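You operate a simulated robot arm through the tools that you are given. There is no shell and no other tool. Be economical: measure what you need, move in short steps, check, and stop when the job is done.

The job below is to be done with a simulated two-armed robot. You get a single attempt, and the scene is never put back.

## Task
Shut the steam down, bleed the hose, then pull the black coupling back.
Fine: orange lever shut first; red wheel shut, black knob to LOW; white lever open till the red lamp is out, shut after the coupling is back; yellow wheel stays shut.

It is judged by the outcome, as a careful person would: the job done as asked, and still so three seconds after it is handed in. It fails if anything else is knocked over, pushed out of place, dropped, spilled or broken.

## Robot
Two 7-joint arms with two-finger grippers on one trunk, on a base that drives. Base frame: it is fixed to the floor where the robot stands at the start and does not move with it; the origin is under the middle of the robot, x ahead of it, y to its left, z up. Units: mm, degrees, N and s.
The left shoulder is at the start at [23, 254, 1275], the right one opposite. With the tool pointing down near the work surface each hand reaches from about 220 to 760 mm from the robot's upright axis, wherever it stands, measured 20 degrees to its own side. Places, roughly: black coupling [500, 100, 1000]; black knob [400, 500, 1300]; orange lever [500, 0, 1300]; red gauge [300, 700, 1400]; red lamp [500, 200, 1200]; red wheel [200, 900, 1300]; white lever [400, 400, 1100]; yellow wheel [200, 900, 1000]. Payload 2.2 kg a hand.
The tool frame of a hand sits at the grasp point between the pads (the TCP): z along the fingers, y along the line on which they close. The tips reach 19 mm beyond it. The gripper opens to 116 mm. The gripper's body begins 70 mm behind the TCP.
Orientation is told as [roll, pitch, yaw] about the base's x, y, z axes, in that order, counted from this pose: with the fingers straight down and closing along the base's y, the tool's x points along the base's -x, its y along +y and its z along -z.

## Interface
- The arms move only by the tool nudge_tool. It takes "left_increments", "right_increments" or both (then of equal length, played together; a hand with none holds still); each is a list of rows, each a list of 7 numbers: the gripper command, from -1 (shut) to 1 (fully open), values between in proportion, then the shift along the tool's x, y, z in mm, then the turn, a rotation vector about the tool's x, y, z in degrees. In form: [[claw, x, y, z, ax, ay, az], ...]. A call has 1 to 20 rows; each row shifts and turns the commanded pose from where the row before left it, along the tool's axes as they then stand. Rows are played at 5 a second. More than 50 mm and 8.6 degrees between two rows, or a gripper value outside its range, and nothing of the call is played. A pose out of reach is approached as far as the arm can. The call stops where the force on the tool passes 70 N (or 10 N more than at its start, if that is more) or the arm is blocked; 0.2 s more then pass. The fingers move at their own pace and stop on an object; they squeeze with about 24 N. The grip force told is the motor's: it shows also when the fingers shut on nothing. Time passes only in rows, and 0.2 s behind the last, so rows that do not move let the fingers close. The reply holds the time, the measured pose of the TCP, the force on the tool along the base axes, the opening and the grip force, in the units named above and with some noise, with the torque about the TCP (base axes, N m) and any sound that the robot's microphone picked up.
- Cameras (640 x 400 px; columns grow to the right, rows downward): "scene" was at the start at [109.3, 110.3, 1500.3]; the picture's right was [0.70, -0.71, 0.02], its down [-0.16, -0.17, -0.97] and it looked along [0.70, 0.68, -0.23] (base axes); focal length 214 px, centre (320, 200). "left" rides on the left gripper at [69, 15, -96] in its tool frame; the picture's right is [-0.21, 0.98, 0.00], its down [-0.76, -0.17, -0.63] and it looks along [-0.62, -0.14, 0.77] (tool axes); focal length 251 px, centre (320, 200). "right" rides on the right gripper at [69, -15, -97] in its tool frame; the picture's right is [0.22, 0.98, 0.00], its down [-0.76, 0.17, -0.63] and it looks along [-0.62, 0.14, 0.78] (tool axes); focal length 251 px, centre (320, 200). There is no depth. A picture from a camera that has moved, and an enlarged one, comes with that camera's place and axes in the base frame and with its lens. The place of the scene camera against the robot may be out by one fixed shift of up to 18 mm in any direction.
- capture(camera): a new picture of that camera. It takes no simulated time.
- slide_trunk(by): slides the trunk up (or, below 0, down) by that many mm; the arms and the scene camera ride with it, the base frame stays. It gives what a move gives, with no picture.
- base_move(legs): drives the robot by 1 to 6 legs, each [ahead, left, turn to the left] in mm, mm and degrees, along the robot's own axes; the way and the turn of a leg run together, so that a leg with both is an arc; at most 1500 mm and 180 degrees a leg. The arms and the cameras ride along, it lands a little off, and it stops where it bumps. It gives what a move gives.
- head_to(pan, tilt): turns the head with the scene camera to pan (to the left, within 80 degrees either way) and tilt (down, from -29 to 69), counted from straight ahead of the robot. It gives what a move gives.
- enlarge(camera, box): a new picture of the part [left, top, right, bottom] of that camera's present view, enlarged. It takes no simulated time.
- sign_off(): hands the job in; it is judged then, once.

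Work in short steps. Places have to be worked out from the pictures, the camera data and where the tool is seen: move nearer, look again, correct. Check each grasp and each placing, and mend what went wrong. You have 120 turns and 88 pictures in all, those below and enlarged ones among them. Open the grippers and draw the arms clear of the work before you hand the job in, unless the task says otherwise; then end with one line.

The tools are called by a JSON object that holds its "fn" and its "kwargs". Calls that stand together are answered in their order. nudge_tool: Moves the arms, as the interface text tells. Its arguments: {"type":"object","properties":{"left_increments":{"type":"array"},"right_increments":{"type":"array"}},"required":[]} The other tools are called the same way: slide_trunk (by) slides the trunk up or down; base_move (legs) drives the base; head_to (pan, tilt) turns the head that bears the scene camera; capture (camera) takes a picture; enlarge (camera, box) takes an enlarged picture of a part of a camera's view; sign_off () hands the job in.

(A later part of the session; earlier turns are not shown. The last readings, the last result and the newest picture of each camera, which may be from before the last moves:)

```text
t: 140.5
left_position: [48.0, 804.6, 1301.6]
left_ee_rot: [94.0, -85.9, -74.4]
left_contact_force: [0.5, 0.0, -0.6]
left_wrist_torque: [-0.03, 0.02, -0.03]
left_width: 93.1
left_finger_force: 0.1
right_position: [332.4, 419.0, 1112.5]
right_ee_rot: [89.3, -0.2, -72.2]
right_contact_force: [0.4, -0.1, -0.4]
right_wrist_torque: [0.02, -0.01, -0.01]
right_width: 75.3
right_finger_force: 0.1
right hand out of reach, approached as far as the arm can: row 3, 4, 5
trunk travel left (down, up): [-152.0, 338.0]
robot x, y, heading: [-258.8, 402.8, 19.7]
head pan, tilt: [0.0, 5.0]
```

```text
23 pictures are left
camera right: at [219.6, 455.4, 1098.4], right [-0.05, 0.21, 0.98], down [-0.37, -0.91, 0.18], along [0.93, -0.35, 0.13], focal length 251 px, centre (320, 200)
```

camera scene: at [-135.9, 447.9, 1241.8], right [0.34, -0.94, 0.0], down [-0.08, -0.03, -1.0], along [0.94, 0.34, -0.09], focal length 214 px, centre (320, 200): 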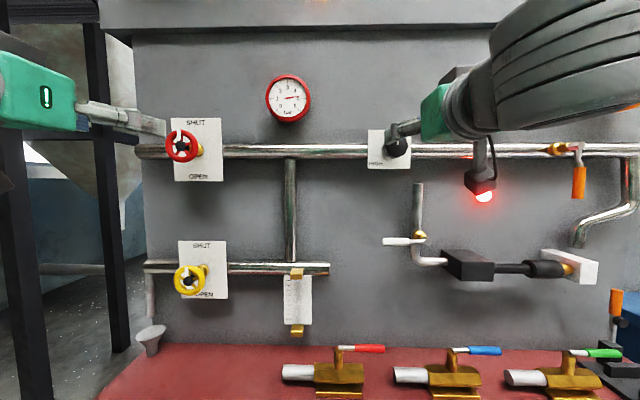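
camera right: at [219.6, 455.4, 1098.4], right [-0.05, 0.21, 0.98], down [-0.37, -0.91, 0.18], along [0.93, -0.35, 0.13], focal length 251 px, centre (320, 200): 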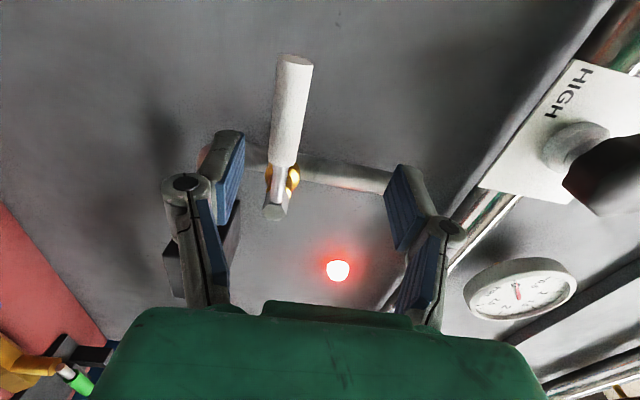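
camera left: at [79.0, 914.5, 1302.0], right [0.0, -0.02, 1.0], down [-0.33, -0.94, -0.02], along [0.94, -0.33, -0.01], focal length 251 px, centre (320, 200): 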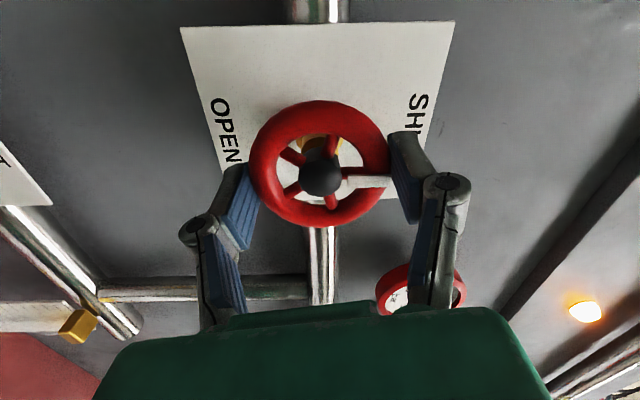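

The arm hit a reach limit going down; z is 1112, lever at 1092. I lower the trunk by 20 mm instead.

{"fn": "slide_trunk", "kwargs": {"by": -21}}

{"fn": "nudge_tool", "kwargs": {"right_increments": [[0.1, 2, 0, 8, 0, 0, 0], [0.1, 3, 0, 12, 0, 0, 0], [0.1, 3, 0, 10, 0, 0, 0], [0.1, 0, 0, 0, 0, 0, 0]]}}

{"fn": "capture", "kwargs": {"camera": "right"}}

```text
t: 141.1
left_position: [47.9, 804.9, 1280.1]
left_ee_rot: [94.3, -85.9, -74.8]
left_contact_force: [-0.4, -0.1, -0.8]
left_wrist_torque: [-0.02, 0.01, -0.01]
left_width: 93.0
left_finger_force: 0.1
right_position: [333.1, 418.7, 1090.0]
right_ee_rot: [89.2, -0.1, -72.1]
right_contact_force: [-0.2, 0.4, 0.2]
right_wrist_torque: [-0.03, 0.03, 0.0]
right_width: 75.1
right_finger_force: 0.0
trunk travel left (down, up): [-131.0, 359.0]
robot x, y, heading: [-262.6, 401.3, 19.5]
head pan, tilt: [0.0, 5.0]
```

```text
t: 142.1
left_position: [48.5, 804.8, 1281.5]
left_ee_rot: [94.1, -85.9, -74.6]
left_contact_force: [0.0, -1.0, -0.3]
left_wrist_torque: [0.0, -0.01, 0.0]
left_width: 92.6
left_finger_force: 0.1
right_position: [359.3, 435.0, 1091.1]
right_ee_rot: [88.6, -0.3, -72.0]
right_contact_force: [0.7, 0.3, 0.0]
right_wrist_torque: [0.0, 0.01, 0.02]
right_width: 63.8
right_finger_force: 0.1
trunk travel left (down, up): [-131.0, 359.0]
robot x, y, heading: [-263.5, 399.3, 19.8]
head pan, tilt: [0.0, 5.0]
```

```text
22 pictures are left
camera right: at [245.4, 471.7, 1078.6], right [-0.05, 0.22, 0.98], down [-0.36, -0.91, 0.18], along [0.93, -0.35, 0.12], focal length 251 px, centre (320, 200)
```

right: 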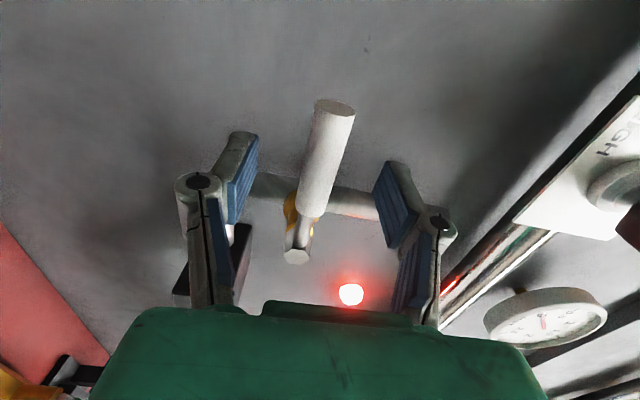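

Handle is between the pads. Close and turn the first ~41° downward (counterclockwise).

{"fn": "nudge_tool", "kwargs": {"right_increments": [[-0.4, 0, 0, 0, 0, 0, 0], [-1, 0, 0, 0, 0, 0, 0], [-1, 0, 0, 0, 0, 0, 0], [-1, -0.6, -8.2, 0, 0, 0, -8.2], [-1, -0.6, -8.2, 0, 0, 0, -8.2], [-1, -0.6, -8.2, 0, 0, 0, -8.2], [-1, -0.6, -8.2, 0, 0, 0, -8.2], [-1, -0.6, -8.2, 0, 0, 0, -8.2]]}}

{"fn": "capture", "kwargs": {"camera": "right"}}

```text
t: 143.9
left_position: [47.4, 803.4, 1281.1]
left_ee_rot: [93.8, -85.8, -74.3]
left_contact_force: [0.3, -0.3, 0.1]
left_wrist_torque: [0.0, 0.02, -0.02]
left_width: 93.0
left_finger_force: 0.1
right_position: [362.5, 421.4, 1048.2]
right_ee_rot: [88.4, -41.3, -70.8]
right_contact_force: [-16.2, -4.0, -23.4]
right_wrist_torque: [1.01, 0.43, -0.35]
right_width: 13.5
right_finger_force: 40.2
trunk travel left (down, up): [-131.0, 359.0]
robot x, y, heading: [-260.9, 400.5, 19.5]
head pan, tilt: [0.0, 5.0]
```

```text
21 pictures are left
camera right: at [258.1, 431.5, 994.7], right [-0.24, 0.77, 0.59], down [-0.45, -0.63, 0.64], along [0.86, -0.11, 0.49], focal length 251 px, centre (320, 200)
```

right: 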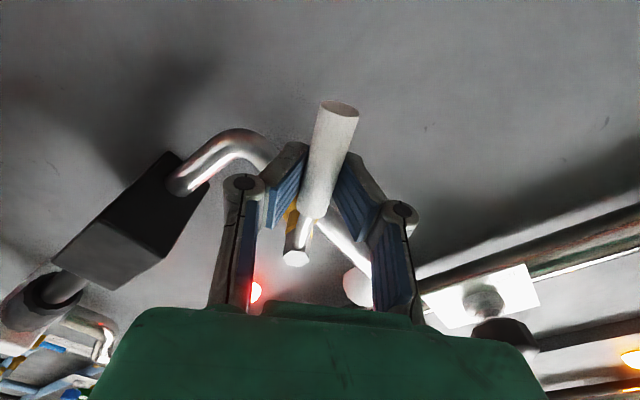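

Lever follows nicely. Turn the remaining ~49°.

{"fn": "nudge_tool", "kwargs": {"right_increments": [[-1, -0.6, -8.2, 0, 0, 0, -8.2], [-1, -0.6, -8.2, 0, 0, 0, -8.2], [-1, -0.6, -8.2, 0, 0, 0, -8.2], [-1, -0.6, -8.2, 0, 0, 0, -8.2], [-1, -0.6, -8.2, 0, 0, 0, -8.2], [-1, -0.6, -8.2, 0, 0, 0, -8.2], [-1, 0, 0, 0, 0, 0, 0]]}}

{"fn": "capture", "kwargs": {"camera": "scene"}}

```text
t: 145.5
left_position: [51.6, 800.5, 1280.8]
left_ee_rot: [91.8, -85.7, -72.3]
left_contact_force: [0.3, -0.8, 0.0]
left_wrist_torque: [0.04, 0.03, 0.01]
left_width: 92.9
left_finger_force: 0.1
right_position: [378.0, 381.9, 1027.4]
right_ee_rot: [72.6, -84.5, -54.7]
right_contact_force: [3.6, -5.0, -36.8]
right_wrist_torque: [0.54, 0.5, -0.07]
right_width: 13.4
right_finger_force: 39.7
right hand out of reach, approached as far as the arm can: row 6
trunk travel left (down, up): [-131.0, 359.0]
robot x, y, heading: [-260.9, 401.0, 19.6]
head pan, tilt: [0.0, 5.0]
```

```text
20 pictures are left
camera scene: at [-128.1, 445.2, 1219.8], right [0.34, -0.94, 0.0], down [-0.09, -0.03, -1.0], along [0.94, 0.33, -0.09], focal length 214 px, centre (320, 200)
```

scene: 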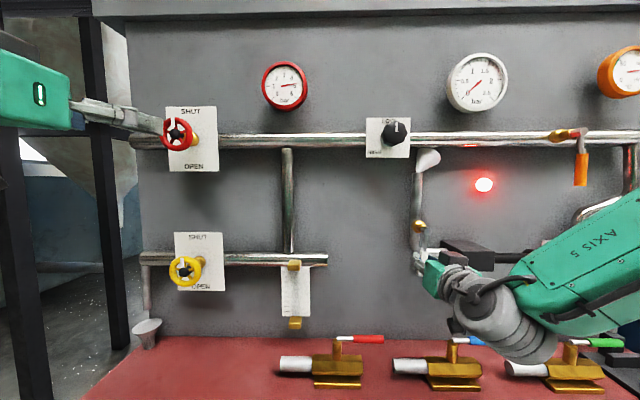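

Steam is venting from the bleed outlet. Hold and wait for the lamp to go out.

{"fn": "nudge_tool", "kwargs": {"right_increments": [[-1, 0, 0, 0, 0, 0, 0], [-1, 0, 0, 0, 0, 0, 0], [-1, 0, 0, 0, 0, 0, 0], [-1, 0, 0, 0, 0, 0, 0], [-1, 0, 0, 0, 0, 0, 0], [-1, 0, 0, 0, 0, 0, 0], [-1, 0, 0, 0, 0, 0, 0], [-1, 0, 0, 0, 0, 0, 0], [-1, 0, 0, 0, 0, 0, 0], [-1, 0, 0, 0, 0, 0, 0], [-1, 0, 0, 0, 0, 0, 0], [-1, 0, 0, 0, 0, 0, 0], [-1, 0, 0, 0, 0, 0, 0], [-1, 0, 0, 0, 0, 0, 0], [-1, 0, 0, 0, 0, 0, 0], [-1, 0, 0, 0, 0, 0, 0], [-1, 0, 0, 0, 0, 0, 0], [-1, 0, 0, 0, 0, 0, 0], [-1, 0, 0, 0, 0, 0, 0], [-1, 0, 0, 0, 0, 0, 0]]}}

{"fn": "capture", "kwargs": {"camera": "scene"}}

```text
t: 149.7
left_position: [52.3, 800.8, 1280.8]
left_ee_rot: [91.8, -85.6, -72.3]
left_contact_force: [-1.4, -0.4, -0.1]
left_wrist_torque: [-0.02, 0.01, 0.0]
left_width: 92.7
left_finger_force: 0.1
right_position: [378.7, 381.7, 1027.1]
right_ee_rot: [73.5, -84.5, -55.9]
right_contact_force: [7.8, -6.9, -35.9]
right_wrist_torque: [0.7, 0.61, -0.09]
right_width: 12.9
right_finger_force: 39.6
trunk travel left (down, up): [-131.0, 359.0]
robot x, y, heading: [-262.0, 398.9, 19.4]
head pan, tilt: [0.0, 5.0]
```

```text
19 pictures are left
camera scene: at [-127.2, 444.2, 1219.8], right [0.34, -0.94, 0.0], down [-0.09, -0.03, -1.0], along [0.94, 0.34, -0.1], focal length 214 px, centre (320, 200)
```

scene: 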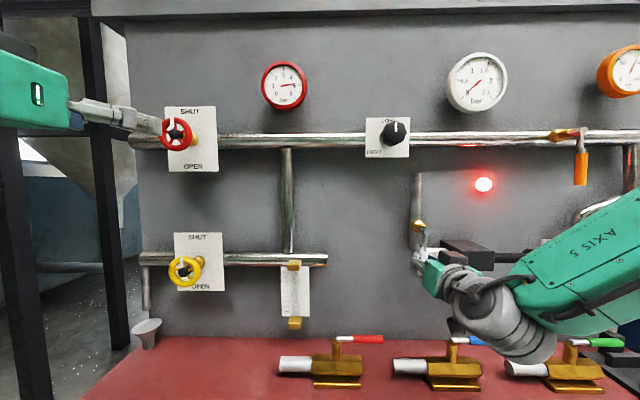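

Lamp still lit. Wait longer.

{"fn": "nudge_tool", "kwargs": {"right_increments": [[-1, 0, 0, 0, 0, 0, 0], [-1, 0, 0, 0, 0, 0, 0], [-1, 0, 0, 0, 0, 0, 0], [-1, 0, 0, 0, 0, 0, 0], [-1, 0, 0, 0, 0, 0, 0], [-1, 0, 0, 0, 0, 0, 0], [-1, 0, 0, 0, 0, 0, 0], [-1, 0, 0, 0, 0, 0, 0], [-1, 0, 0, 0, 0, 0, 0], [-1, 0, 0, 0, 0, 0, 0], [-1, 0, 0, 0, 0, 0, 0], [-1, 0, 0, 0, 0, 0, 0], [-1, 0, 0, 0, 0, 0, 0], [-1, 0, 0, 0, 0, 0, 0], [-1, 0, 0, 0, 0, 0, 0], [-1, 0, 0, 0, 0, 0, 0], [-1, 0, 0, 0, 0, 0, 0], [-1, 0, 0, 0, 0, 0, 0], [-1, 0, 0, 0, 0, 0, 0], [-1, 0, 0, 0, 0, 0, 0]]}}

{"fn": "nudge_tool", "kwargs": {"right_increments": [[-1, 0, 0, 0, 0, 0, 0], [-1, 0, 0, 0, 0, 0, 0], [-1, 0, 0, 0, 0, 0, 0], [-1, 0, 0, 0, 0, 0, 0], [-1, 0, 0, 0, 0, 0, 0], [-1, 0, 0, 0, 0, 0, 0], [-1, 0, 0, 0, 0, 0, 0], [-1, 0, 0, 0, 0, 0, 0], [-1, 0, 0, 0, 0, 0, 0], [-1, 0, 0, 0, 0, 0, 0], [-1, 0, 0, 0, 0, 0, 0], [-1, 0, 0, 0, 0, 0, 0], [-1, 0, 0, 0, 0, 0, 0], [-1, 0, 0, 0, 0, 0, 0], [-1, 0, 0, 0, 0, 0, 0], [-1, 0, 0, 0, 0, 0, 0], [-1, 0, 0, 0, 0, 0, 0], [-1, 0, 0, 0, 0, 0, 0], [-1, 0, 0, 0, 0, 0, 0], [-1, 0, 0, 0, 0, 0, 0]]}}

{"fn": "capture", "kwargs": {"camera": "scene"}}

```text
t: 153.9
left_position: [51.5, 800.5, 1280.4]
left_ee_rot: [91.6, -85.7, -72.2]
left_contact_force: [0.0, -1.0, 0.2]
left_wrist_torque: [0.01, 0.0, 0.02]
left_width: 92.8
left_finger_force: 0.2
right_position: [378.7, 380.4, 1028.2]
right_ee_rot: [74.4, -84.5, -57.0]
right_contact_force: [10.5, -6.4, -33.9]
right_wrist_torque: [0.72, 0.62, -0.05]
right_width: 12.6
right_finger_force: 38.9
trunk travel left (down, up): [-131.0, 359.0]
robot x, y, heading: [-260.0, 400.8, 19.8]
head pan, tilt: [0.0, 5.0]
```

```text
t: 158.1
left_position: [52.1, 801.2, 1280.0]
left_ee_rot: [91.4, -85.7, -71.9]
left_contact_force: [-0.1, 0.5, 0.9]
left_wrist_torque: [-0.03, 0.03, 0.0]
left_width: 93.1
left_finger_force: 0.0
right_position: [379.6, 381.3, 1029.1]
right_ee_rot: [75.3, -84.6, -57.8]
right_contact_force: [15.7, -6.1, -29.6]
right_wrist_torque: [0.74, 0.54, -0.11]
right_width: 12.3
right_finger_force: 38.7
trunk travel left (down, up): [-131.0, 359.0]
robot x, y, heading: [-261.0, 399.7, 19.9]
head pan, tilt: [0.0, 5.0]
```

```text
18 pictures are left
camera scene: at [-126.5, 444.4, 1219.7], right [0.34, -0.94, 0.0], down [-0.09, -0.03, -1.0], along [0.94, 0.34, -0.1], focal length 214 px, centre (320, 200)
```

scene: 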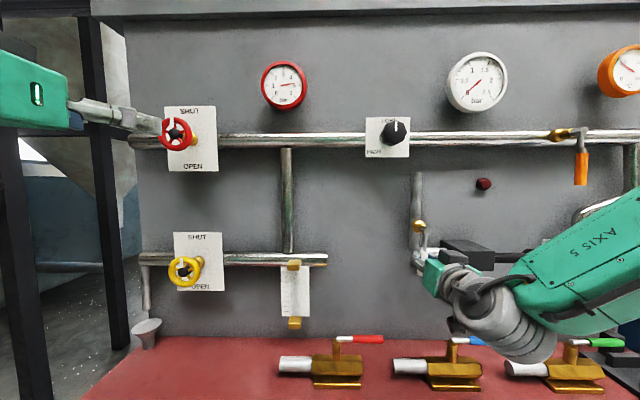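

The lamp is out. Release the white lever (left open), retract, and drive right ~200 mm toward the coupling.

{"fn": "nudge_tool", "kwargs": {"right_increments": [[-0.2, 0, 0, 0, 0, 0, 0], [-0.2, 0, 0, 0, 0, 0, 0], [-0.2, 0, 0, -8, 0, 0, 0], [-0.2, 0, 0, -18, 0, 0, 0], [-0.2, 0, 0, -22, 0, 0, 0], [-0.2, 0, 0, -25, 0, 0, 0], [-0.2, 0, 0, -25, 0, 0, 0], [-0.2, 0, 0, -25, 0, 0, 0], [-0.2, 0, 0, -20, 0, 0, 0], [-0.2, 0, 0, -10, 0, 0, 0]]}}

{"fn": "base_move", "kwargs": {"legs": [[0, -200, 0]]}}

{"fn": "base_move", "kwargs": {"legs": [[-5, 0, 0], [5, 0, 0], [-5, 0, 0], [5, 0, 0]]}}

{"fn": "capture", "kwargs": {"camera": "right"}}

```text
t: 160.3
left_position: [47.1, 805.9, 1281.4]
left_ee_rot: [93.9, -85.9, -74.4]
left_contact_force: [0.0, 0.6, -0.3]
left_wrist_torque: [-0.01, 0.0, 0.01]
left_width: 92.7
left_finger_force: 0.2
right_position: [267.0, 367.0, 1044.4]
right_ee_rot: [79.4, -84.9, -61.7]
right_contact_force: [0.3, 0.2, 0.1]
right_wrist_torque: [-0.04, 0.03, -0.01]
right_width: 46.3
right_finger_force: 0.1
right hand out of reach, approached as far as the arm can: row 8, 9, 10
trunk travel left (down, up): [-131.0, 359.0]
robot x, y, heading: [-257.2, 402.4, 19.7]
head pan, tilt: [0.0, 5.0]
```

```text
t: 161.9
left_position: [116.8, 611.7, 1280.5]
left_ee_rot: [94.0, -85.8, -74.4]
left_contact_force: [-0.3, -0.2, -0.3]
left_wrist_torque: [0.02, 0.03, -0.02]
left_width: 92.8
left_finger_force: 0.0
right_position: [337.2, 172.0, 1042.9]
right_ee_rot: [79.7, -84.8, -61.9]
right_contact_force: [0.4, -0.5, 0.1]
right_wrist_torque: [0.02, 0.0, 0.05]
right_width: 46.4
right_finger_force: 0.0
trunk travel left (down, up): [-131.0, 359.0]
robot x, y, heading: [-194.9, 209.6, 20.0]
head pan, tilt: [0.0, 5.0]
```

```text
t: 163.6
left_position: [115.1, 610.9, 1281.5]
left_ee_rot: [94.9, -85.8, -75.3]
left_contact_force: [0.6, 0.5, -0.3]
left_wrist_torque: [0.01, -0.05, 0.0]
left_width: 92.6
left_finger_force: 0.1
right_position: [336.8, 172.2, 1044.0]
right_ee_rot: [80.3, -84.9, -62.5]
right_contact_force: [-0.8, 0.1, 0.1]
right_wrist_torque: [-0.02, 0.0, -0.01]
right_width: 46.4
right_finger_force: 0.1
trunk travel left (down, up): [-131.0, 359.0]
robot x, y, heading: [-195.1, 205.5, 19.9]
head pan, tilt: [0.0, 5.0]
```

```text
17 pictures are left
camera right: at [246.0, 135.0, 976.4], right [-0.31, 0.94, -0.13], down [-0.62, -0.1, 0.78], along [0.72, 0.32, 0.62], focal length 251 px, centre (320, 200)
```

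right: 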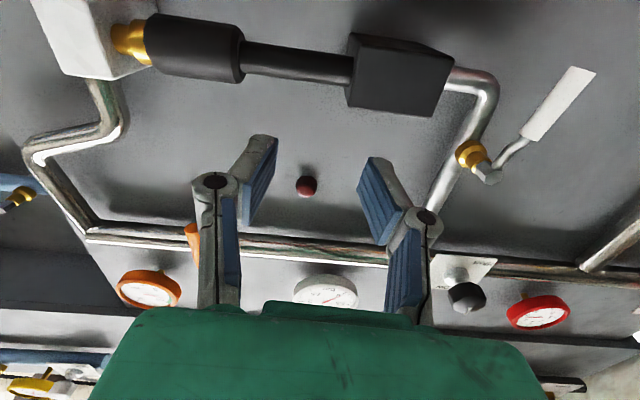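

Sleeve located: l −95…−20, z≈1018, f≈520, with ~90 mm of free rod toward the dark block. Roll the right hand to −90° and move in front of it.

{"fn": "nudge_tool", "kwargs": {"right_increments": [[0.3, 0, 0, 0, 0, 0, -7.9], [0.3, 0, 0, 0, 0, 0, -7.9], [0.3, 0, 0, 0, 0, 0, -7.9], [0.3, 0, 0, 0, 0, 0, -7.9], [0.3, 0, 0, 0, 0, 0, -7.9], [0.3, 0, 0, 0, 0, 0, -7.9], [0.3, 0, 0, 0, 0, 0, -7.9], [0.3, 0, 0, 0, 0, 0, -7.9], [0.3, 0, 0, 0, 0, 0, -7.9], [0.3, 0, 0, 0, 0, 0, -7.9], [0.3, 0, 0, 0, 0, 0, -7.9], [0.3, 0, 0, 0, 0, 0, -7.9], [0.3, 10, 2, 0, 0, 0, 0], [0.3, 18, 4, 0, 0, 0, 0], [0.3, 20, 5, 0, 0, 0, 0], [0.3, 20, 5, 0, 0, 0, 0], [0.3, 20, 5, 0, 0, 0, 0], [0.3, 14, 3, 0, 0, 0, 0], [0.3, 6, 0, 0, 0, 0, 0]]}}

{"fn": "capture", "kwargs": {"camera": "right"}}

```text
t: 167.6
left_position: [113.5, 607.8, 1283.8]
left_ee_rot: [96.5, -85.6, -77.0]
left_contact_force: [-0.2, -0.4, -0.3]
left_wrist_torque: [-0.02, -0.01, 0.02]
left_width: 93.0
left_finger_force: 0.1
right_position: [361.3, 135.5, 1038.0]
right_ee_rot: [-89.3, -0.4, 107.9]
right_contact_force: [0.2, -0.1, 0.1]
right_wrist_torque: [-0.01, 0.01, 0.01]
right_width: 75.3
right_finger_force: 0.0
right hand out of reach, approached as far as the arm can: row 1, 14, 15, 16, 17, 18, 19
trunk travel left (down, up): [-131.0, 359.0]
robot x, y, heading: [-193.9, 209.1, 19.6]
head pan, tilt: [0.0, 5.0]
```

```text
16 pictures are left
camera right: at [291.2, 41.4, 1054.6], right [0.05, -0.2, -0.98], down [-0.84, 0.53, -0.15], along [0.55, 0.83, -0.14], focal length 251 px, centre (320, 200)
```

right: 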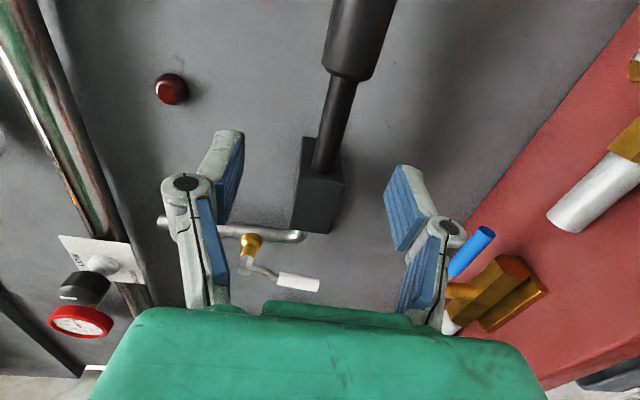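

The arm is at a joint limit sideways; drive the base 66 mm right instead, then look.

{"fn": "base_move", "kwargs": {"legs": [[0, -66, 0]]}}

{"fn": "base_move", "kwargs": {"legs": [[-5, 0, 0], [5, 0, 0], [-5, 0, 0], [5, 0, 0]]}}

{"fn": "capture", "kwargs": {"camera": "right"}}

```text
t: 168.6
left_position: [117.5, 600.9, 1272.8]
left_ee_rot: [101.4, -88.2, -81.7]
left_contact_force: [-0.3, 2.5, -1.1]
left_wrist_torque: [-0.03, -0.03, -0.29]
left_width: 92.6
left_finger_force: 0.1
right_position: [367.4, 120.9, 1047.2]
right_ee_rot: [-89.4, 1.9, 108.1]
right_contact_force: [-0.2, 2.9, 0.6]
right_wrist_torque: [-0.05, -0.02, -0.23]
right_width: 75.8
right_finger_force: 0.2
trunk travel left (down, up): [-131.0, 359.0]
robot x, y, heading: [-174.8, 155.6, 19.7]
head pan, tilt: [0.0, 5.0]
```

```text
t: 170.3
left_position: [111.2, 612.3, 1270.6]
left_ee_rot: [104.8, -88.4, -84.9]
left_contact_force: [-0.4, 1.7, -0.2]
left_wrist_torque: [0.02, -0.05, -0.15]
left_width: 93.0
left_finger_force: 0.1
right_position: [361.7, 132.5, 1047.6]
right_ee_rot: [-89.5, 2.3, 108.3]
right_contact_force: [0.6, 1.7, -0.7]
right_wrist_torque: [0.0, 0.01, -0.16]
right_width: 75.6
right_finger_force: 0.0
trunk travel left (down, up): [-131.0, 359.0]
robot x, y, heading: [-178.8, 163.3, 19.8]
head pan, tilt: [0.0, 5.0]
```

```text
15 pictures are left
camera right: at [292.5, 37.7, 1066.9], right [0.07, -0.24, -0.97], down [-0.84, 0.51, -0.19], along [0.54, 0.82, -0.17], focal length 251 px, centre (320, 200)
```

right: 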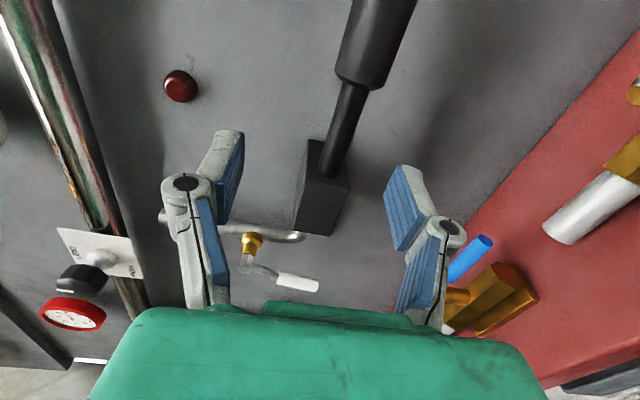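

The base moved but the hands stayed and the body leans left – the right elbow may be pressing on something. Look to the right.

{"fn": "head_to", "kwargs": {"pan": -45, "tilt": 20}}

{"fn": "capture", "kwargs": {"camera": "scene"}}

```text
t: 171.4
left_position: [130.5, 554.1, 1285.9]
left_ee_rot: [96.7, -85.6, -77.1]
left_contact_force: [0.4, -1.3, 0.6]
left_wrist_torque: [0.0, 0.04, 0.15]
left_width: 92.9
left_finger_force: 0.0
right_position: [377.7, 84.0, 1038.0]
right_ee_rot: [-89.4, -0.5, 108.1]
right_contact_force: [0.0, -1.3, -1.1]
right_wrist_torque: [-0.02, 0.01, 0.13]
right_width: 75.4
right_finger_force: 0.1
trunk travel left (down, up): [-131.0, 359.0]
robot x, y, heading: [-174.3, 162.9, 20.0]
head pan, tilt: [-45.0, 20.0]
```

```text
14 pictures are left
camera scene: at [-47.2, 123.8, 1195.8], right [-0.43, -0.9, -0.01], down [-0.31, 0.15, -0.94], along [0.85, -0.4, -0.35], focal length 214 px, centre (320, 200)
```

scene: 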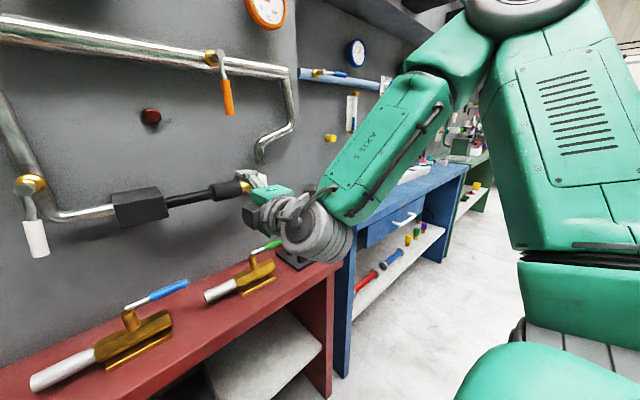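

Nothing touched – it was just rocking. Damp again and read the pose.

{"fn": "base_move", "kwargs": {"legs": [[-5, 0, 0], [5, 0, 0], [-5, 0, 0], [5, 0, 0]]}}

{"fn": "base_move", "kwargs": {"legs": [[-5, 0, 0], [5, 0, 0]]}}

{"fn": "head_to", "kwargs": {"pan": -10, "tilt": 15}}

```text
t: 173.1
left_position: [131.7, 552.0, 1286.7]
left_ee_rot: [96.1, -85.7, -76.4]
left_contact_force: [0.9, -1.8, -0.5]
left_wrist_torque: [-0.05, -0.01, 0.16]
left_width: 92.8
left_finger_force: 0.0
right_position: [379.1, 81.8, 1038.1]
right_ee_rot: [-89.5, -0.7, 108.0]
right_contact_force: [0.8, -2.1, -0.2]
right_wrist_torque: [0.0, -0.02, 0.1]
right_width: 75.3
right_finger_force: 0.0
trunk travel left (down, up): [-131.0, 359.0]
robot x, y, heading: [-177.3, 160.2, 19.5]
head pan, tilt: [-45.0, 20.0]
```

```text
t: 174.1
left_position: [120.7, 574.9, 1281.1]
left_ee_rot: [99.1, -86.7, -79.5]
left_contact_force: [-0.3, 0.9, -0.6]
left_wrist_torque: [0.0, 0.01, -0.01]
left_width: 92.7
left_finger_force: 0.2
right_position: [370.6, 101.6, 1043.0]
right_ee_rot: [-89.5, 0.3, 108.1]
right_contact_force: [1.0, 0.0, 1.1]
right_wrist_torque: [0.01, -0.02, -0.01]
right_width: 75.6
right_finger_force: 0.0
trunk travel left (down, up): [-131.0, 359.0]
robot x, y, heading: [-173.9, 162.1, 19.7]
head pan, tilt: [-45.0, 20.0]
```

```text
t: 175.1
left_position: [113.8, 594.5, 1276.4]
left_ee_rot: [104.2, -87.6, -84.5]
left_contact_force: [0.1, 1.4, -0.8]
left_wrist_torque: [0.0, -0.01, -0.1]
left_width: 92.6
left_finger_force: 0.0
right_position: [364.0, 117.1, 1047.0]
right_ee_rot: [-89.6, 1.4, 108.2]
right_contact_force: [-0.4, 1.1, 0.0]
right_wrist_torque: [-0.01, 0.03, -0.12]
right_width: 75.6
right_finger_force: 0.1
trunk travel left (down, up): [-131.0, 359.0]
robot x, y, heading: [-174.1, 163.1, 19.8]
head pan, tilt: [-10.0, 15.0]
```

Residual sway is ±25 mm, along the sleeve axis, which is harmless for a vertical pinch. Advance 100 mm while shifting right/down.

{"fn": "nudge_tool", "kwargs": {"right_increments": [[0.3, 2, 1, 8, 0, 0, 0], [0.3, 5, 4, 14, 0, 0, 0], [0.3, 6, 4, 16, 0, 0, 0], [0.3, 6, 5, 18, 0, 0, 0], [0.3, 6, 5, 18, 0, 0, 0], [0.3, 6, 4, 16, 0, 0, 0], [0.3, 4, 0, 10, 0, 0, 0], [0.3, 0, 0, 0, 0, 0, 0]]}}

{"fn": "capture", "kwargs": {"camera": "right"}}

```text
t: 176.9
left_position: [117.2, 579.6, 1280.3]
left_ee_rot: [101.6, -87.0, -82.0]
left_contact_force: [0.4, 0.3, 0.1]
left_wrist_torque: [0.0, 0.0, 0.02]
left_width: 93.0
left_finger_force: 0.0
right_position: [391.8, 106.3, 1040.2]
right_ee_rot: [-89.7, 0.8, 108.1]
right_contact_force: [-0.1, -0.6, -0.3]
right_wrist_torque: [0.01, -0.01, 0.01]
right_width: 75.0
right_finger_force: 0.1
right hand out of reach, approached as far as the arm can: row 3, 4, 5, 6, 7
trunk travel left (down, up): [-131.0, 359.0]
robot x, y, heading: [-176.1, 158.1, 19.9]
head pan, tilt: [-10.0, 15.0]
```

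```text
13 pictures are left
camera right: at [320.7, 10.7, 1057.6], right [0.06, -0.22, -0.97], down [-0.84, 0.52, -0.17], along [0.54, 0.83, -0.15], focal length 251 px, centre (320, 200)
```

right: 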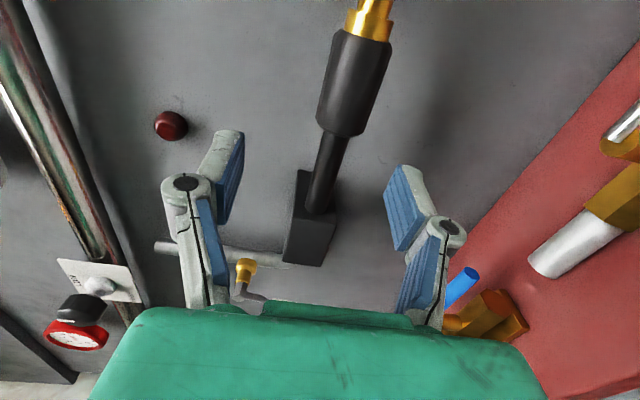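

Reach-limited at this low relative height. Raise the hand 110 mm first, then lower the trunk by the same, to get a better arm posture.

{"fn": "nudge_tool", "kwargs": {"right_increments": [[0.3, 0, -10, -5, 0, 0, 0], [0.3, 0, -20, -5, 0, 0, 0], [0.3, 0, -20, 0, 0, 0, 0], [0.3, 0, -20, 0, 0, 0, 0], [0.3, 0, -20, 0, 0, 0, 0], [0.3, 0, -15, 0, 0, 0, 0], [0.3, 0, -5, 0, 0, 0, 0]]}}

{"fn": "slide_trunk", "kwargs": {"by": -125}}

{"fn": "nudge_tool", "kwargs": {"right_increments": [[0.3, 2, 0, 8, 0, 0, 0], [0.3, 4, 0, 12, 0, 0, 0], [0.3, 4, 0, 12, 0, 0, 0], [0.3, 4, 0, 12, 0, 0, 0], [0.3, 2, 0, 8, 0, 0, 0]]}}

```text
t: 178.5
left_position: [117.3, 581.6, 1280.0]
left_ee_rot: [101.4, -87.0, -81.9]
left_contact_force: [0.1, -0.9, 0.4]
left_wrist_torque: [-0.02, 0.01, 0.02]
left_width: 92.9
left_finger_force: 0.0
right_position: [382.3, 104.0, 1151.5]
right_ee_rot: [-89.5, 0.7, 108.2]
right_contact_force: [-0.3, 0.1, -1.0]
right_wrist_torque: [-0.03, -0.02, -0.03]
right_width: 75.3
right_finger_force: 0.0
trunk travel left (down, up): [-131.0, 359.0]
robot x, y, heading: [-177.7, 159.4, 19.8]
head pan, tilt: [-10.0, 15.0]
```

```text
t: 180.1
left_position: [119.0, 577.8, 1155.6]
left_ee_rot: [101.4, -86.9, -81.7]
left_contact_force: [0.5, 0.0, 0.1]
left_wrist_torque: [-0.01, 0.0, 0.03]
left_width: 93.1
left_finger_force: 0.2
right_position: [382.9, 100.5, 1026.1]
right_ee_rot: [-89.6, 0.7, 108.2]
right_contact_force: [0.0, 0.0, 0.0]
right_wrist_torque: [-0.02, 0.01, -0.02]
right_width: 75.2
right_finger_force: 0.0
trunk travel left (down, up): [-6.0, 484.0]
robot x, y, heading: [-177.4, 157.2, 19.5]
head pan, tilt: [-10.0, 15.0]
```

```text
t: 181.3
left_position: [119.3, 576.7, 1155.0]
left_ee_rot: [100.9, -86.9, -81.4]
left_contact_force: [0.2, 0.0, 0.1]
left_wrist_torque: [-0.01, 0.0, -0.03]
left_width: 92.9
left_finger_force: 0.0
right_position: [438.7, 101.6, 1025.9]
right_ee_rot: [-89.6, 0.8, 108.1]
right_contact_force: [-0.1, 0.2, 0.2]
right_wrist_torque: [0.02, 0.0, 0.02]
right_width: 75.1
right_finger_force: 0.0
trunk travel left (down, up): [-6.0, 484.0]
robot x, y, heading: [-176.1, 161.2, 19.9]
head pan, tilt: [-10.0, 15.0]
```

Works, and very calm. TCP at f 447, l −50, z 1026. Check alignment.

{"fn": "capture", "kwargs": {"camera": "right"}}

```text
12 pictures are left
camera right: at [368.3, 6.4, 1043.0], right [0.06, -0.22, -0.97], down [-0.84, 0.52, -0.17], along [0.54, 0.83, -0.15], focal length 251 px, centre (320, 200)
```

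right: 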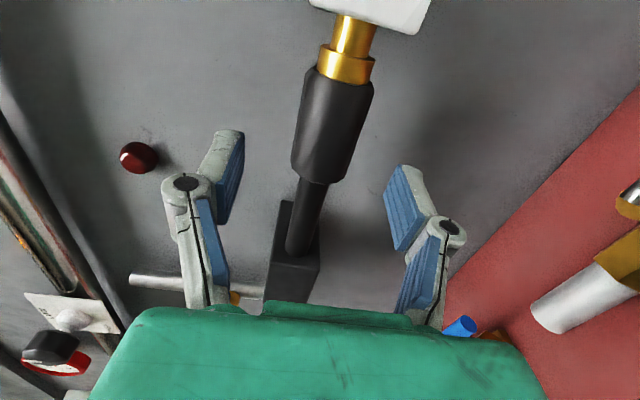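

Sleeve centre: l≈−54, z≈1018. Lower 8 mm, advance 66 mm with open fingers, then look.

{"fn": "nudge_tool", "kwargs": {"right_increments": [[0.3, 1, 3, 8, 0, 0, 0], [0.3, 2, 3, 12, 0, 0, 0], [0.3, 2, 2, 14, 0, 0, 0], [0.3, 0, 0, 14, 0, 0, 0], [0.3, 0, 0, 12, 0, 0, 0], [0.3, 0, 0, 6, 0, 0, 0]]}}

{"fn": "capture", "kwargs": {"camera": "right"}}

```text
t: 182.7
left_position: [118.3, 576.6, 1156.2]
left_ee_rot: [101.1, -86.8, -81.4]
left_contact_force: [0.4, 0.1, 0.2]
left_wrist_torque: [0.0, 0.0, -0.03]
left_width: 93.0
left_finger_force: 0.0
right_position: [499.5, 119.2, 1016.9]
right_ee_rot: [-89.6, 0.9, 108.1]
right_contact_force: [-0.7, -0.5, -0.8]
right_wrist_torque: [0.01, 0.01, -0.01]
right_width: 75.3
right_finger_force: 0.1
trunk travel left (down, up): [-6.0, 484.0]
robot x, y, heading: [-174.3, 162.7, 19.8]
head pan, tilt: [-10.0, 15.0]
```

```text
11 pictures are left
camera right: at [430.0, 23.8, 1034.4], right [0.06, -0.22, -0.97], down [-0.84, 0.52, -0.17], along [0.54, 0.83, -0.15], focal length 251 px, centre (320, 200)
```

right: 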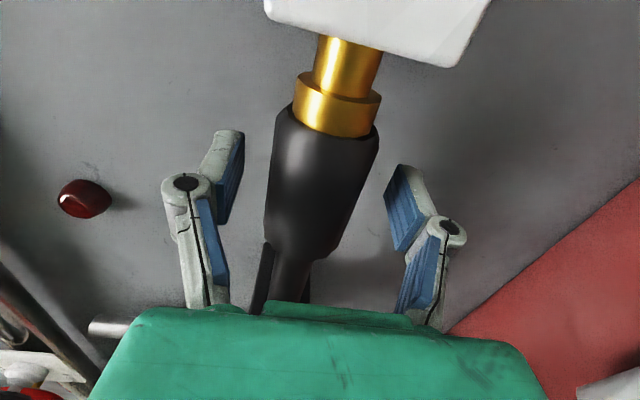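

Sleeve is between the pads. Advance 6 mm, close, and pull back (left) gently.

{"fn": "nudge_tool", "kwargs": {"right_increments": [[0.3, 0, 0, 6, 0, 0, 0], [-0.3, 0, 0, 0, 0, 0, 0], [-1, 0, 0, 0, 0, 0, 0], [-1, 0, 0, 0, 0, 0, 0], [-1, 0, 0, 0, 0, 0, 0], [-1, -5, 0, 0, 0, 0, 0], [-1, -8, 0, 0, 0, 0, 0], [-1, -8, 0, 0, 0, 0, 0], [-1, -8, 0, 0, 0, 0, 0], [-1, -5, 0, 0, 0, 0, 0]]}}

{"fn": "capture", "kwargs": {"camera": "right"}}

```text
t: 184.9
left_position: [118.9, 578.2, 1155.2]
left_ee_rot: [102.0, -87.0, -82.1]
left_contact_force: [0.8, 0.6, 0.3]
left_wrist_torque: [0.01, 0.01, 0.01]
left_width: 92.6
left_finger_force: 0.0
right_position: [496.5, 153.4, 1020.6]
right_ee_rot: [-89.8, 0.7, 108.2]
right_contact_force: [10.2, 3.3, 23.5]
right_wrist_torque: [0.94, 0.63, -0.53]
right_width: 34.4
right_finger_force: 45.3
trunk travel left (down, up): [-6.0, 484.0]
robot x, y, heading: [-177.7, 160.3, 19.8]
head pan, tilt: [-10.0, 15.0]
```

```text
10 pictures are left
camera right: at [425.8, 57.6, 1036.8], right [0.07, -0.22, -0.97], down [-0.84, 0.52, -0.17], along [0.54, 0.83, -0.15], focal length 251 px, centre (320, 200)
```

right: 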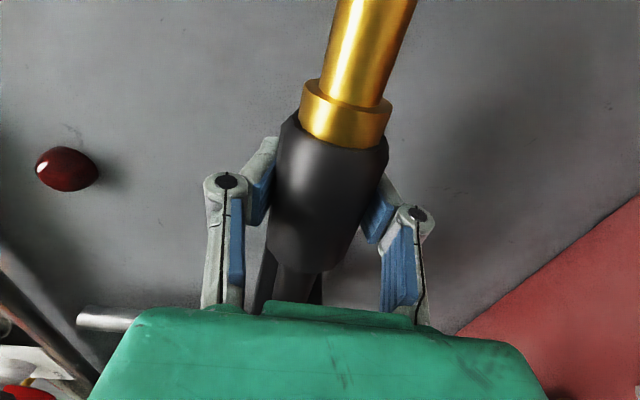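

The coupling slides back with the hand, low force. Pull further until it meets resistance.

{"fn": "nudge_tool", "kwargs": {"right_increments": [[-1, -5, 0, 0, 0, 0, 0], [-1, -8, 0, 0, 0, 0, 0], [-1, -8, 0, 0, 0, 0, 0], [-1, -8, 0, 0, 0, 0, 0], [-1, -5, 0, 0, 0, 0, 0]]}}

{"fn": "capture", "kwargs": {"camera": "right"}}

```text
t: 186.1
left_position: [119.4, 576.5, 1154.2]
left_ee_rot: [102.4, -87.1, -83.0]
left_contact_force: [0.2, 0.7, 0.5]
left_wrist_torque: [0.0, 0.04, 0.0]
left_width: 92.6
left_finger_force: 0.0
right_position: [494.0, 160.4, 1019.6]
right_ee_rot: [-90.2, -0.1, 104.7]
right_contact_force: [-7.6, -61.2, -4.4]
right_wrist_torque: [0.0, 0.42, 0.34]
right_width: 34.6
right_finger_force: 45.3
trunk travel left (down, up): [-6.0, 484.0]
robot x, y, heading: [-174.9, 161.5, 19.5]
head pan, tilt: [-10.0, 15.0]
stopped in row 5 (right hand): the force on the tool passed its limit at 72 N (the readings are from after the stop); the commanded pose is now the measured one
```

```text
9 pictures are left
camera right: at [418.4, 69.3, 1035.3], right [0.06, -0.21, -0.98], down [-0.8, 0.57, -0.17], along [0.59, 0.79, -0.13], focal length 251 px, centre (320, 200)
```

right: 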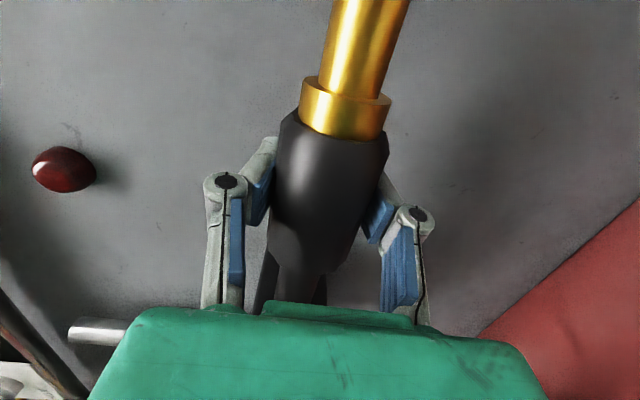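

It met the end stop (72 N) after ~40 mm: fully back. Release, back out straight and check that it stays.

{"fn": "nudge_tool", "kwargs": {"right_increments": [[-0.3, 0, 0, 0, 0, 0, 0], [0.2, 0, 0, 0, 0, 0, 0], [0.2, 0, 0, -6, 0, 0, 0], [0.2, 0, 0, -15, 0, 0, 0], [0.2, 0, 0, -22, 0, 0, 0], [0.2, 0, 0, -25, 0, 0, 0], [0.2, 0, 0, -25, 0, 0, 0], [0.2, 0, 0, -20, 0, 0, 0], [0.2, 0, 0, -10, 0, 0, 0]]}}

{"fn": "capture", "kwargs": {"camera": "right"}}

```text
t: 188.1
left_position: [115.7, 584.4, 1152.9]
left_ee_rot: [102.4, -87.3, -83.1]
left_contact_force: [0.2, -0.1, 0.0]
left_wrist_torque: [-0.06, -0.01, 0.02]
left_width: 92.8
left_finger_force: 0.0
right_position: [371.2, 144.6, 1023.1]
right_ee_rot: [-90.2, 0.6, 106.3]
right_contact_force: [-0.1, -0.3, -0.1]
right_wrist_torque: [-0.01, 0.01, 0.0]
right_width: 69.7
right_finger_force: 0.0
trunk travel left (down, up): [-6.0, 484.0]
robot x, y, heading: [-173.7, 156.6, 19.3]
head pan, tilt: [-10.0, 15.0]
```

```text
8 pictures are left
camera right: at [297.8, 51.8, 1038.3], right [0.07, -0.22, -0.97], down [-0.82, 0.55, -0.18], along [0.57, 0.81, -0.14], focal length 251 px, centre (320, 200)
```

right: 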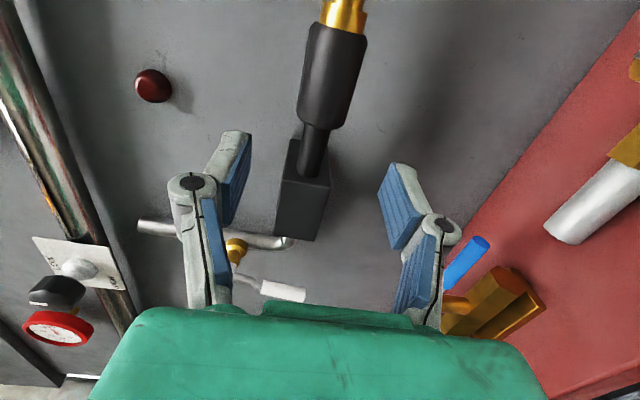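

The coupling stays back. Now roll the right hand to 0°, retract a bit, and drive ~255 mm left for the white lever.

{"fn": "nudge_tool", "kwargs": {"right_increments": [[0.2, 0, 0, -15, 0, 0, 0], [0.2, 0, 0, -20, 0, 0, 0], [0.2, 0, 0, -10, 0, 0, 0], [0.2, 0, 0, 0, 0, 0, 8.2], [0.2, 0, 0, 0, 0, 0, 8.2], [0.2, 0, 0, 0, 0, 0, 8.2], [0.2, 0, 0, 0, 0, 0, 8.2], [0.2, 0, 0, 0, 0, 0, 8.2], [0.2, 0, 0, 0, 0, 0, 8.2], [0.2, 0, 0, 0, 0, 0, 8.2], [0.2, 0, 0, 0, 0, 0, 8.2], [0.2, 0, 0, 0, 0, 0, 8.2], [0.2, 0, 0, 0, 0, 0, 8.2], [0.2, 0, 0, 0, 0, 0, 8.2]]}}

{"fn": "base_move", "kwargs": {"legs": [[0, 255, 0]]}}

{"fn": "base_move", "kwargs": {"legs": [[-5, 0, 0], [5, 0, 0], [-5, 0, 0], [5, 0, 0]]}}

{"fn": "capture", "kwargs": {"camera": "right"}}

```text
t: 191.1
left_position: [117.4, 582.9, 1153.1]
left_ee_rot: [101.4, -87.2, -81.9]
left_contact_force: [-1.1, 0.3, 0.7]
left_wrist_torque: [0.01, 0.02, -0.01]
left_width: 92.8
left_finger_force: 0.1
right_position: [328.6, 128.7, 1020.1]
right_ee_rot: [-136.5, -89.7, 152.7]
right_contact_force: [-0.3, -0.1, 0.0]
right_wrist_torque: [-0.01, 0.05, -0.03]
right_width: 69.9
right_finger_force: 0.2
trunk travel left (down, up): [-6.0, 484.0]
robot x, y, heading: [-176.2, 157.7, 19.8]
head pan, tilt: [-10.0, 15.0]
```

```text
t: 192.9
left_position: [40.5, 804.6, 1157.3]
left_ee_rot: [98.2, -86.1, -78.9]
left_contact_force: [0.3, -1.2, 0.2]
left_wrist_torque: [0.02, 0.01, 0.11]
left_width: 92.9
left_finger_force: 0.0
right_position: [249.6, 352.7, 1016.9]
right_ee_rot: [100.5, -89.3, -84.5]
right_contact_force: [1.4, -1.4, -0.7]
right_wrist_torque: [-0.04, -0.01, 0.1]
right_width: 69.4
right_finger_force: 0.1
trunk travel left (down, up): [-6.0, 484.0]
robot x, y, heading: [-261.1, 403.9, 19.2]
head pan, tilt: [-10.0, 15.0]
```

```text
t: 194.6
left_position: [33.1, 825.1, 1153.6]
left_ee_rot: [101.5, -87.2, -82.2]
left_contact_force: [-0.4, 0.8, -0.2]
left_wrist_torque: [0.0, 0.03, -0.01]
left_width: 93.0
left_finger_force: 0.1
right_position: [241.4, 371.3, 1020.8]
right_ee_rot: [-121.7, -89.7, 137.9]
right_contact_force: [-0.4, 0.4, 0.0]
right_wrist_torque: [0.01, -0.04, -0.01]
right_width: 69.6
right_finger_force: 0.0
trunk travel left (down, up): [-6.0, 484.0]
robot x, y, heading: [-258.6, 401.6, 19.6]
head pan, tilt: [-10.0, 15.0]
```

```text
7 pictures are left
camera right: at [153.9, 329.8, 952.7], right [-0.27, 0.94, -0.22], down [-0.66, -0.01, 0.75], along [0.7, 0.35, 0.62], focal length 251 px, centre (320, 200)
```

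right: 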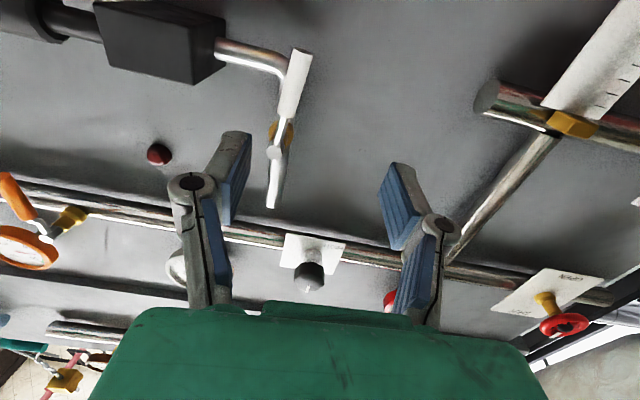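

Lever: pivot l≈232, pointing down with handle mid at l≈237, z≈1030. Move right 33, up 8, forward ~115.

{"fn": "nudge_tool", "kwargs": {"right_increments": [[0.2, -2, -5, 5, 0, 0, 0], [0.2, -2, -9, 12, 0, 0, 0], [0.2, -2, -10, 16, 0, 0, 0], [0.2, -2, -7, 18, 0, 0, 0], [0.2, 0, -2, 20, 0, 0, 0], [0.2, 0, 0, 20, 0, 0, 0], [0.2, 0, 0, 16, 0, 0, 0], [0.2, 0, 0, 8, 0, 0, 0]]}}

{"fn": "capture", "kwargs": {"camera": "right"}}

```text
t: 196.4
left_position: [27.8, 833.9, 1151.8]
left_ee_rot: [106.2, -87.7, -86.8]
left_contact_force: [0.1, 0.4, 0.7]
left_wrist_torque: [0.03, -0.02, -0.09]
left_width: 92.9
left_finger_force: 0.0
right_position: [359.3, 379.7, 1034.0]
right_ee_rot: [-114.6, -89.1, 130.7]
right_contact_force: [0.9, 0.4, -0.6]
right_wrist_torque: [-0.01, 0.01, -0.04]
right_width: 69.6
right_finger_force: 0.1
trunk travel left (down, up): [-6.0, 484.0]
robot x, y, heading: [-262.5, 402.1, 19.7]
head pan, tilt: [-10.0, 15.0]
```

```text
6 pictures are left
camera right: at [270.6, 338.0, 965.0], right [-0.27, 0.94, -0.23], down [-0.66, -0.01, 0.75], along [0.7, 0.35, 0.62], focal length 251 px, centre (320, 200)
```

right: 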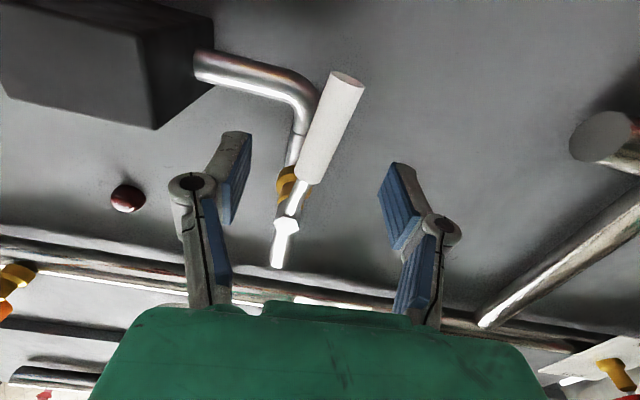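

Handle is between the pads. Advance 18 mm, close, and turn it back up to the left (clockwise).

{"fn": "nudge_tool", "kwargs": {"right_increments": [[0.2, 0, 0, 10, 0, 0, 0], [0.2, 0, 0, 8, 0, 0, 0], [-0.4, 0, 0, 0, 0, 0, 0], [-1, 0, 0, 0, 0, 0, 0], [-1, 0, 0, 0, 0, 0, 0], [-1, -0.6, 8.2, 0, 0, 0, 8.2], [-1, -0.6, 8.2, 0, 0, 0, 8.2], [-1, -0.6, 8.2, 0, 0, 0, 8.2], [-1, -0.6, 8.2, 0, 0, 0, 8.2], [-1, -0.6, 8.2, 0, 0, 0, 8.2], [-1, -0.6, 8.2, 0, 0, 0, 8.2], [-1, -0.6, 8.2, 0, 0, 0, 8.2], [-1, -0.6, 8.2, 0, 0, 0, 8.2], [-1, -0.6, 8.2, 0, 0, 0, 8.2], [-1, -0.6, 8.2, 0, 0, 0, 8.2]]}}

{"fn": "capture", "kwargs": {"camera": "right"}}

```text
t: 199.6
left_position: [33.4, 824.2, 1153.7]
left_ee_rot: [102.1, -87.1, -82.7]
left_contact_force: [-0.4, 0.1, 0.7]
left_wrist_torque: [0.0, 0.02, -0.06]
left_width: 92.7
left_finger_force: 0.1
right_position: [361.9, 429.6, 1080.4]
right_ee_rot: [90.4, -8.2, -74.1]
right_contact_force: [23.1, -5.9, 13.9]
right_wrist_torque: [-0.75, -0.17, 0.45]
right_width: 12.5
right_finger_force: 39.0
trunk travel left (down, up): [-6.0, 484.0]
robot x, y, heading: [-259.7, 400.4, 19.0]
head pan, tilt: [-10.0, 15.0]
```

```text
5 pictures are left
camera right: at [251.6, 467.6, 1055.7], right [-0.1, 0.34, 0.94], down [-0.41, -0.87, 0.27], along [0.91, -0.36, 0.23], focal length 251 px, centre (320, 200)
```

right: 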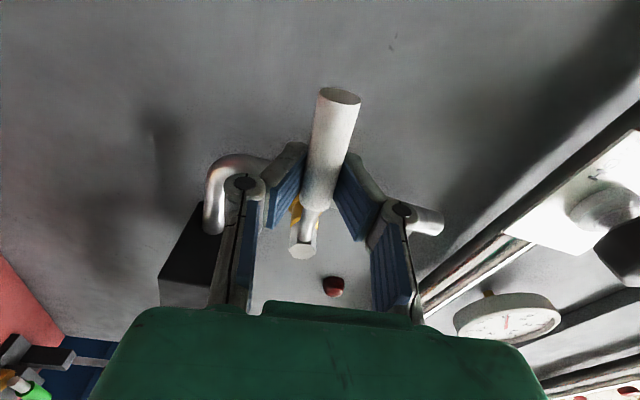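

About 10° remaining. Two more rows to seat it at the stop.

{"fn": "nudge_tool", "kwargs": {"right_increments": [[-1, -0.5, 7, 0, 0, 0, 7], [-1, -0.4, 6, 0, 0, 0, 6], [-1, 0, 3, 0, 0, 0, 2], [-1, 0, 0, 0, 0, 0, 0]]}}

{"fn": "capture", "kwargs": {"camera": "right"}}

```text
t: 200.6
left_position: [31.7, 824.4, 1152.6]
left_ee_rot: [102.1, -87.2, -82.7]
left_contact_force: [-0.9, -0.7, -0.3]
left_wrist_torque: [0.0, 0.01, 0.02]
left_width: 92.7
left_finger_force: 0.0
right_position: [362.5, 431.3, 1090.1]
right_ee_rot: [89.8, 6.6, -73.9]
right_contact_force: [2.5, -9.7, -17.2]
right_wrist_torque: [-0.97, -0.09, -0.02]
right_width: 14.5
right_finger_force: 40.9
trunk travel left (down, up): [-6.0, 484.0]
robot x, y, heading: [-260.5, 402.4, 19.5]
head pan, tilt: [-10.0, 15.0]
```

```text
4 pictures are left
camera right: at [249.9, 472.2, 1084.6], right [-0.03, 0.1, 0.99], down [-0.39, -0.92, 0.08], along [0.92, -0.39, 0.06], focal length 251 px, centre (320, 200)
```

right: 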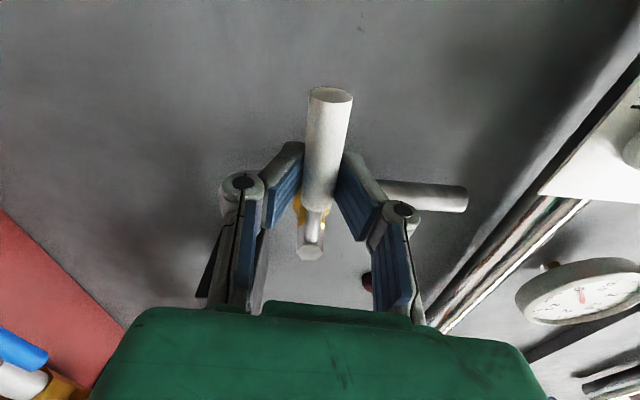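

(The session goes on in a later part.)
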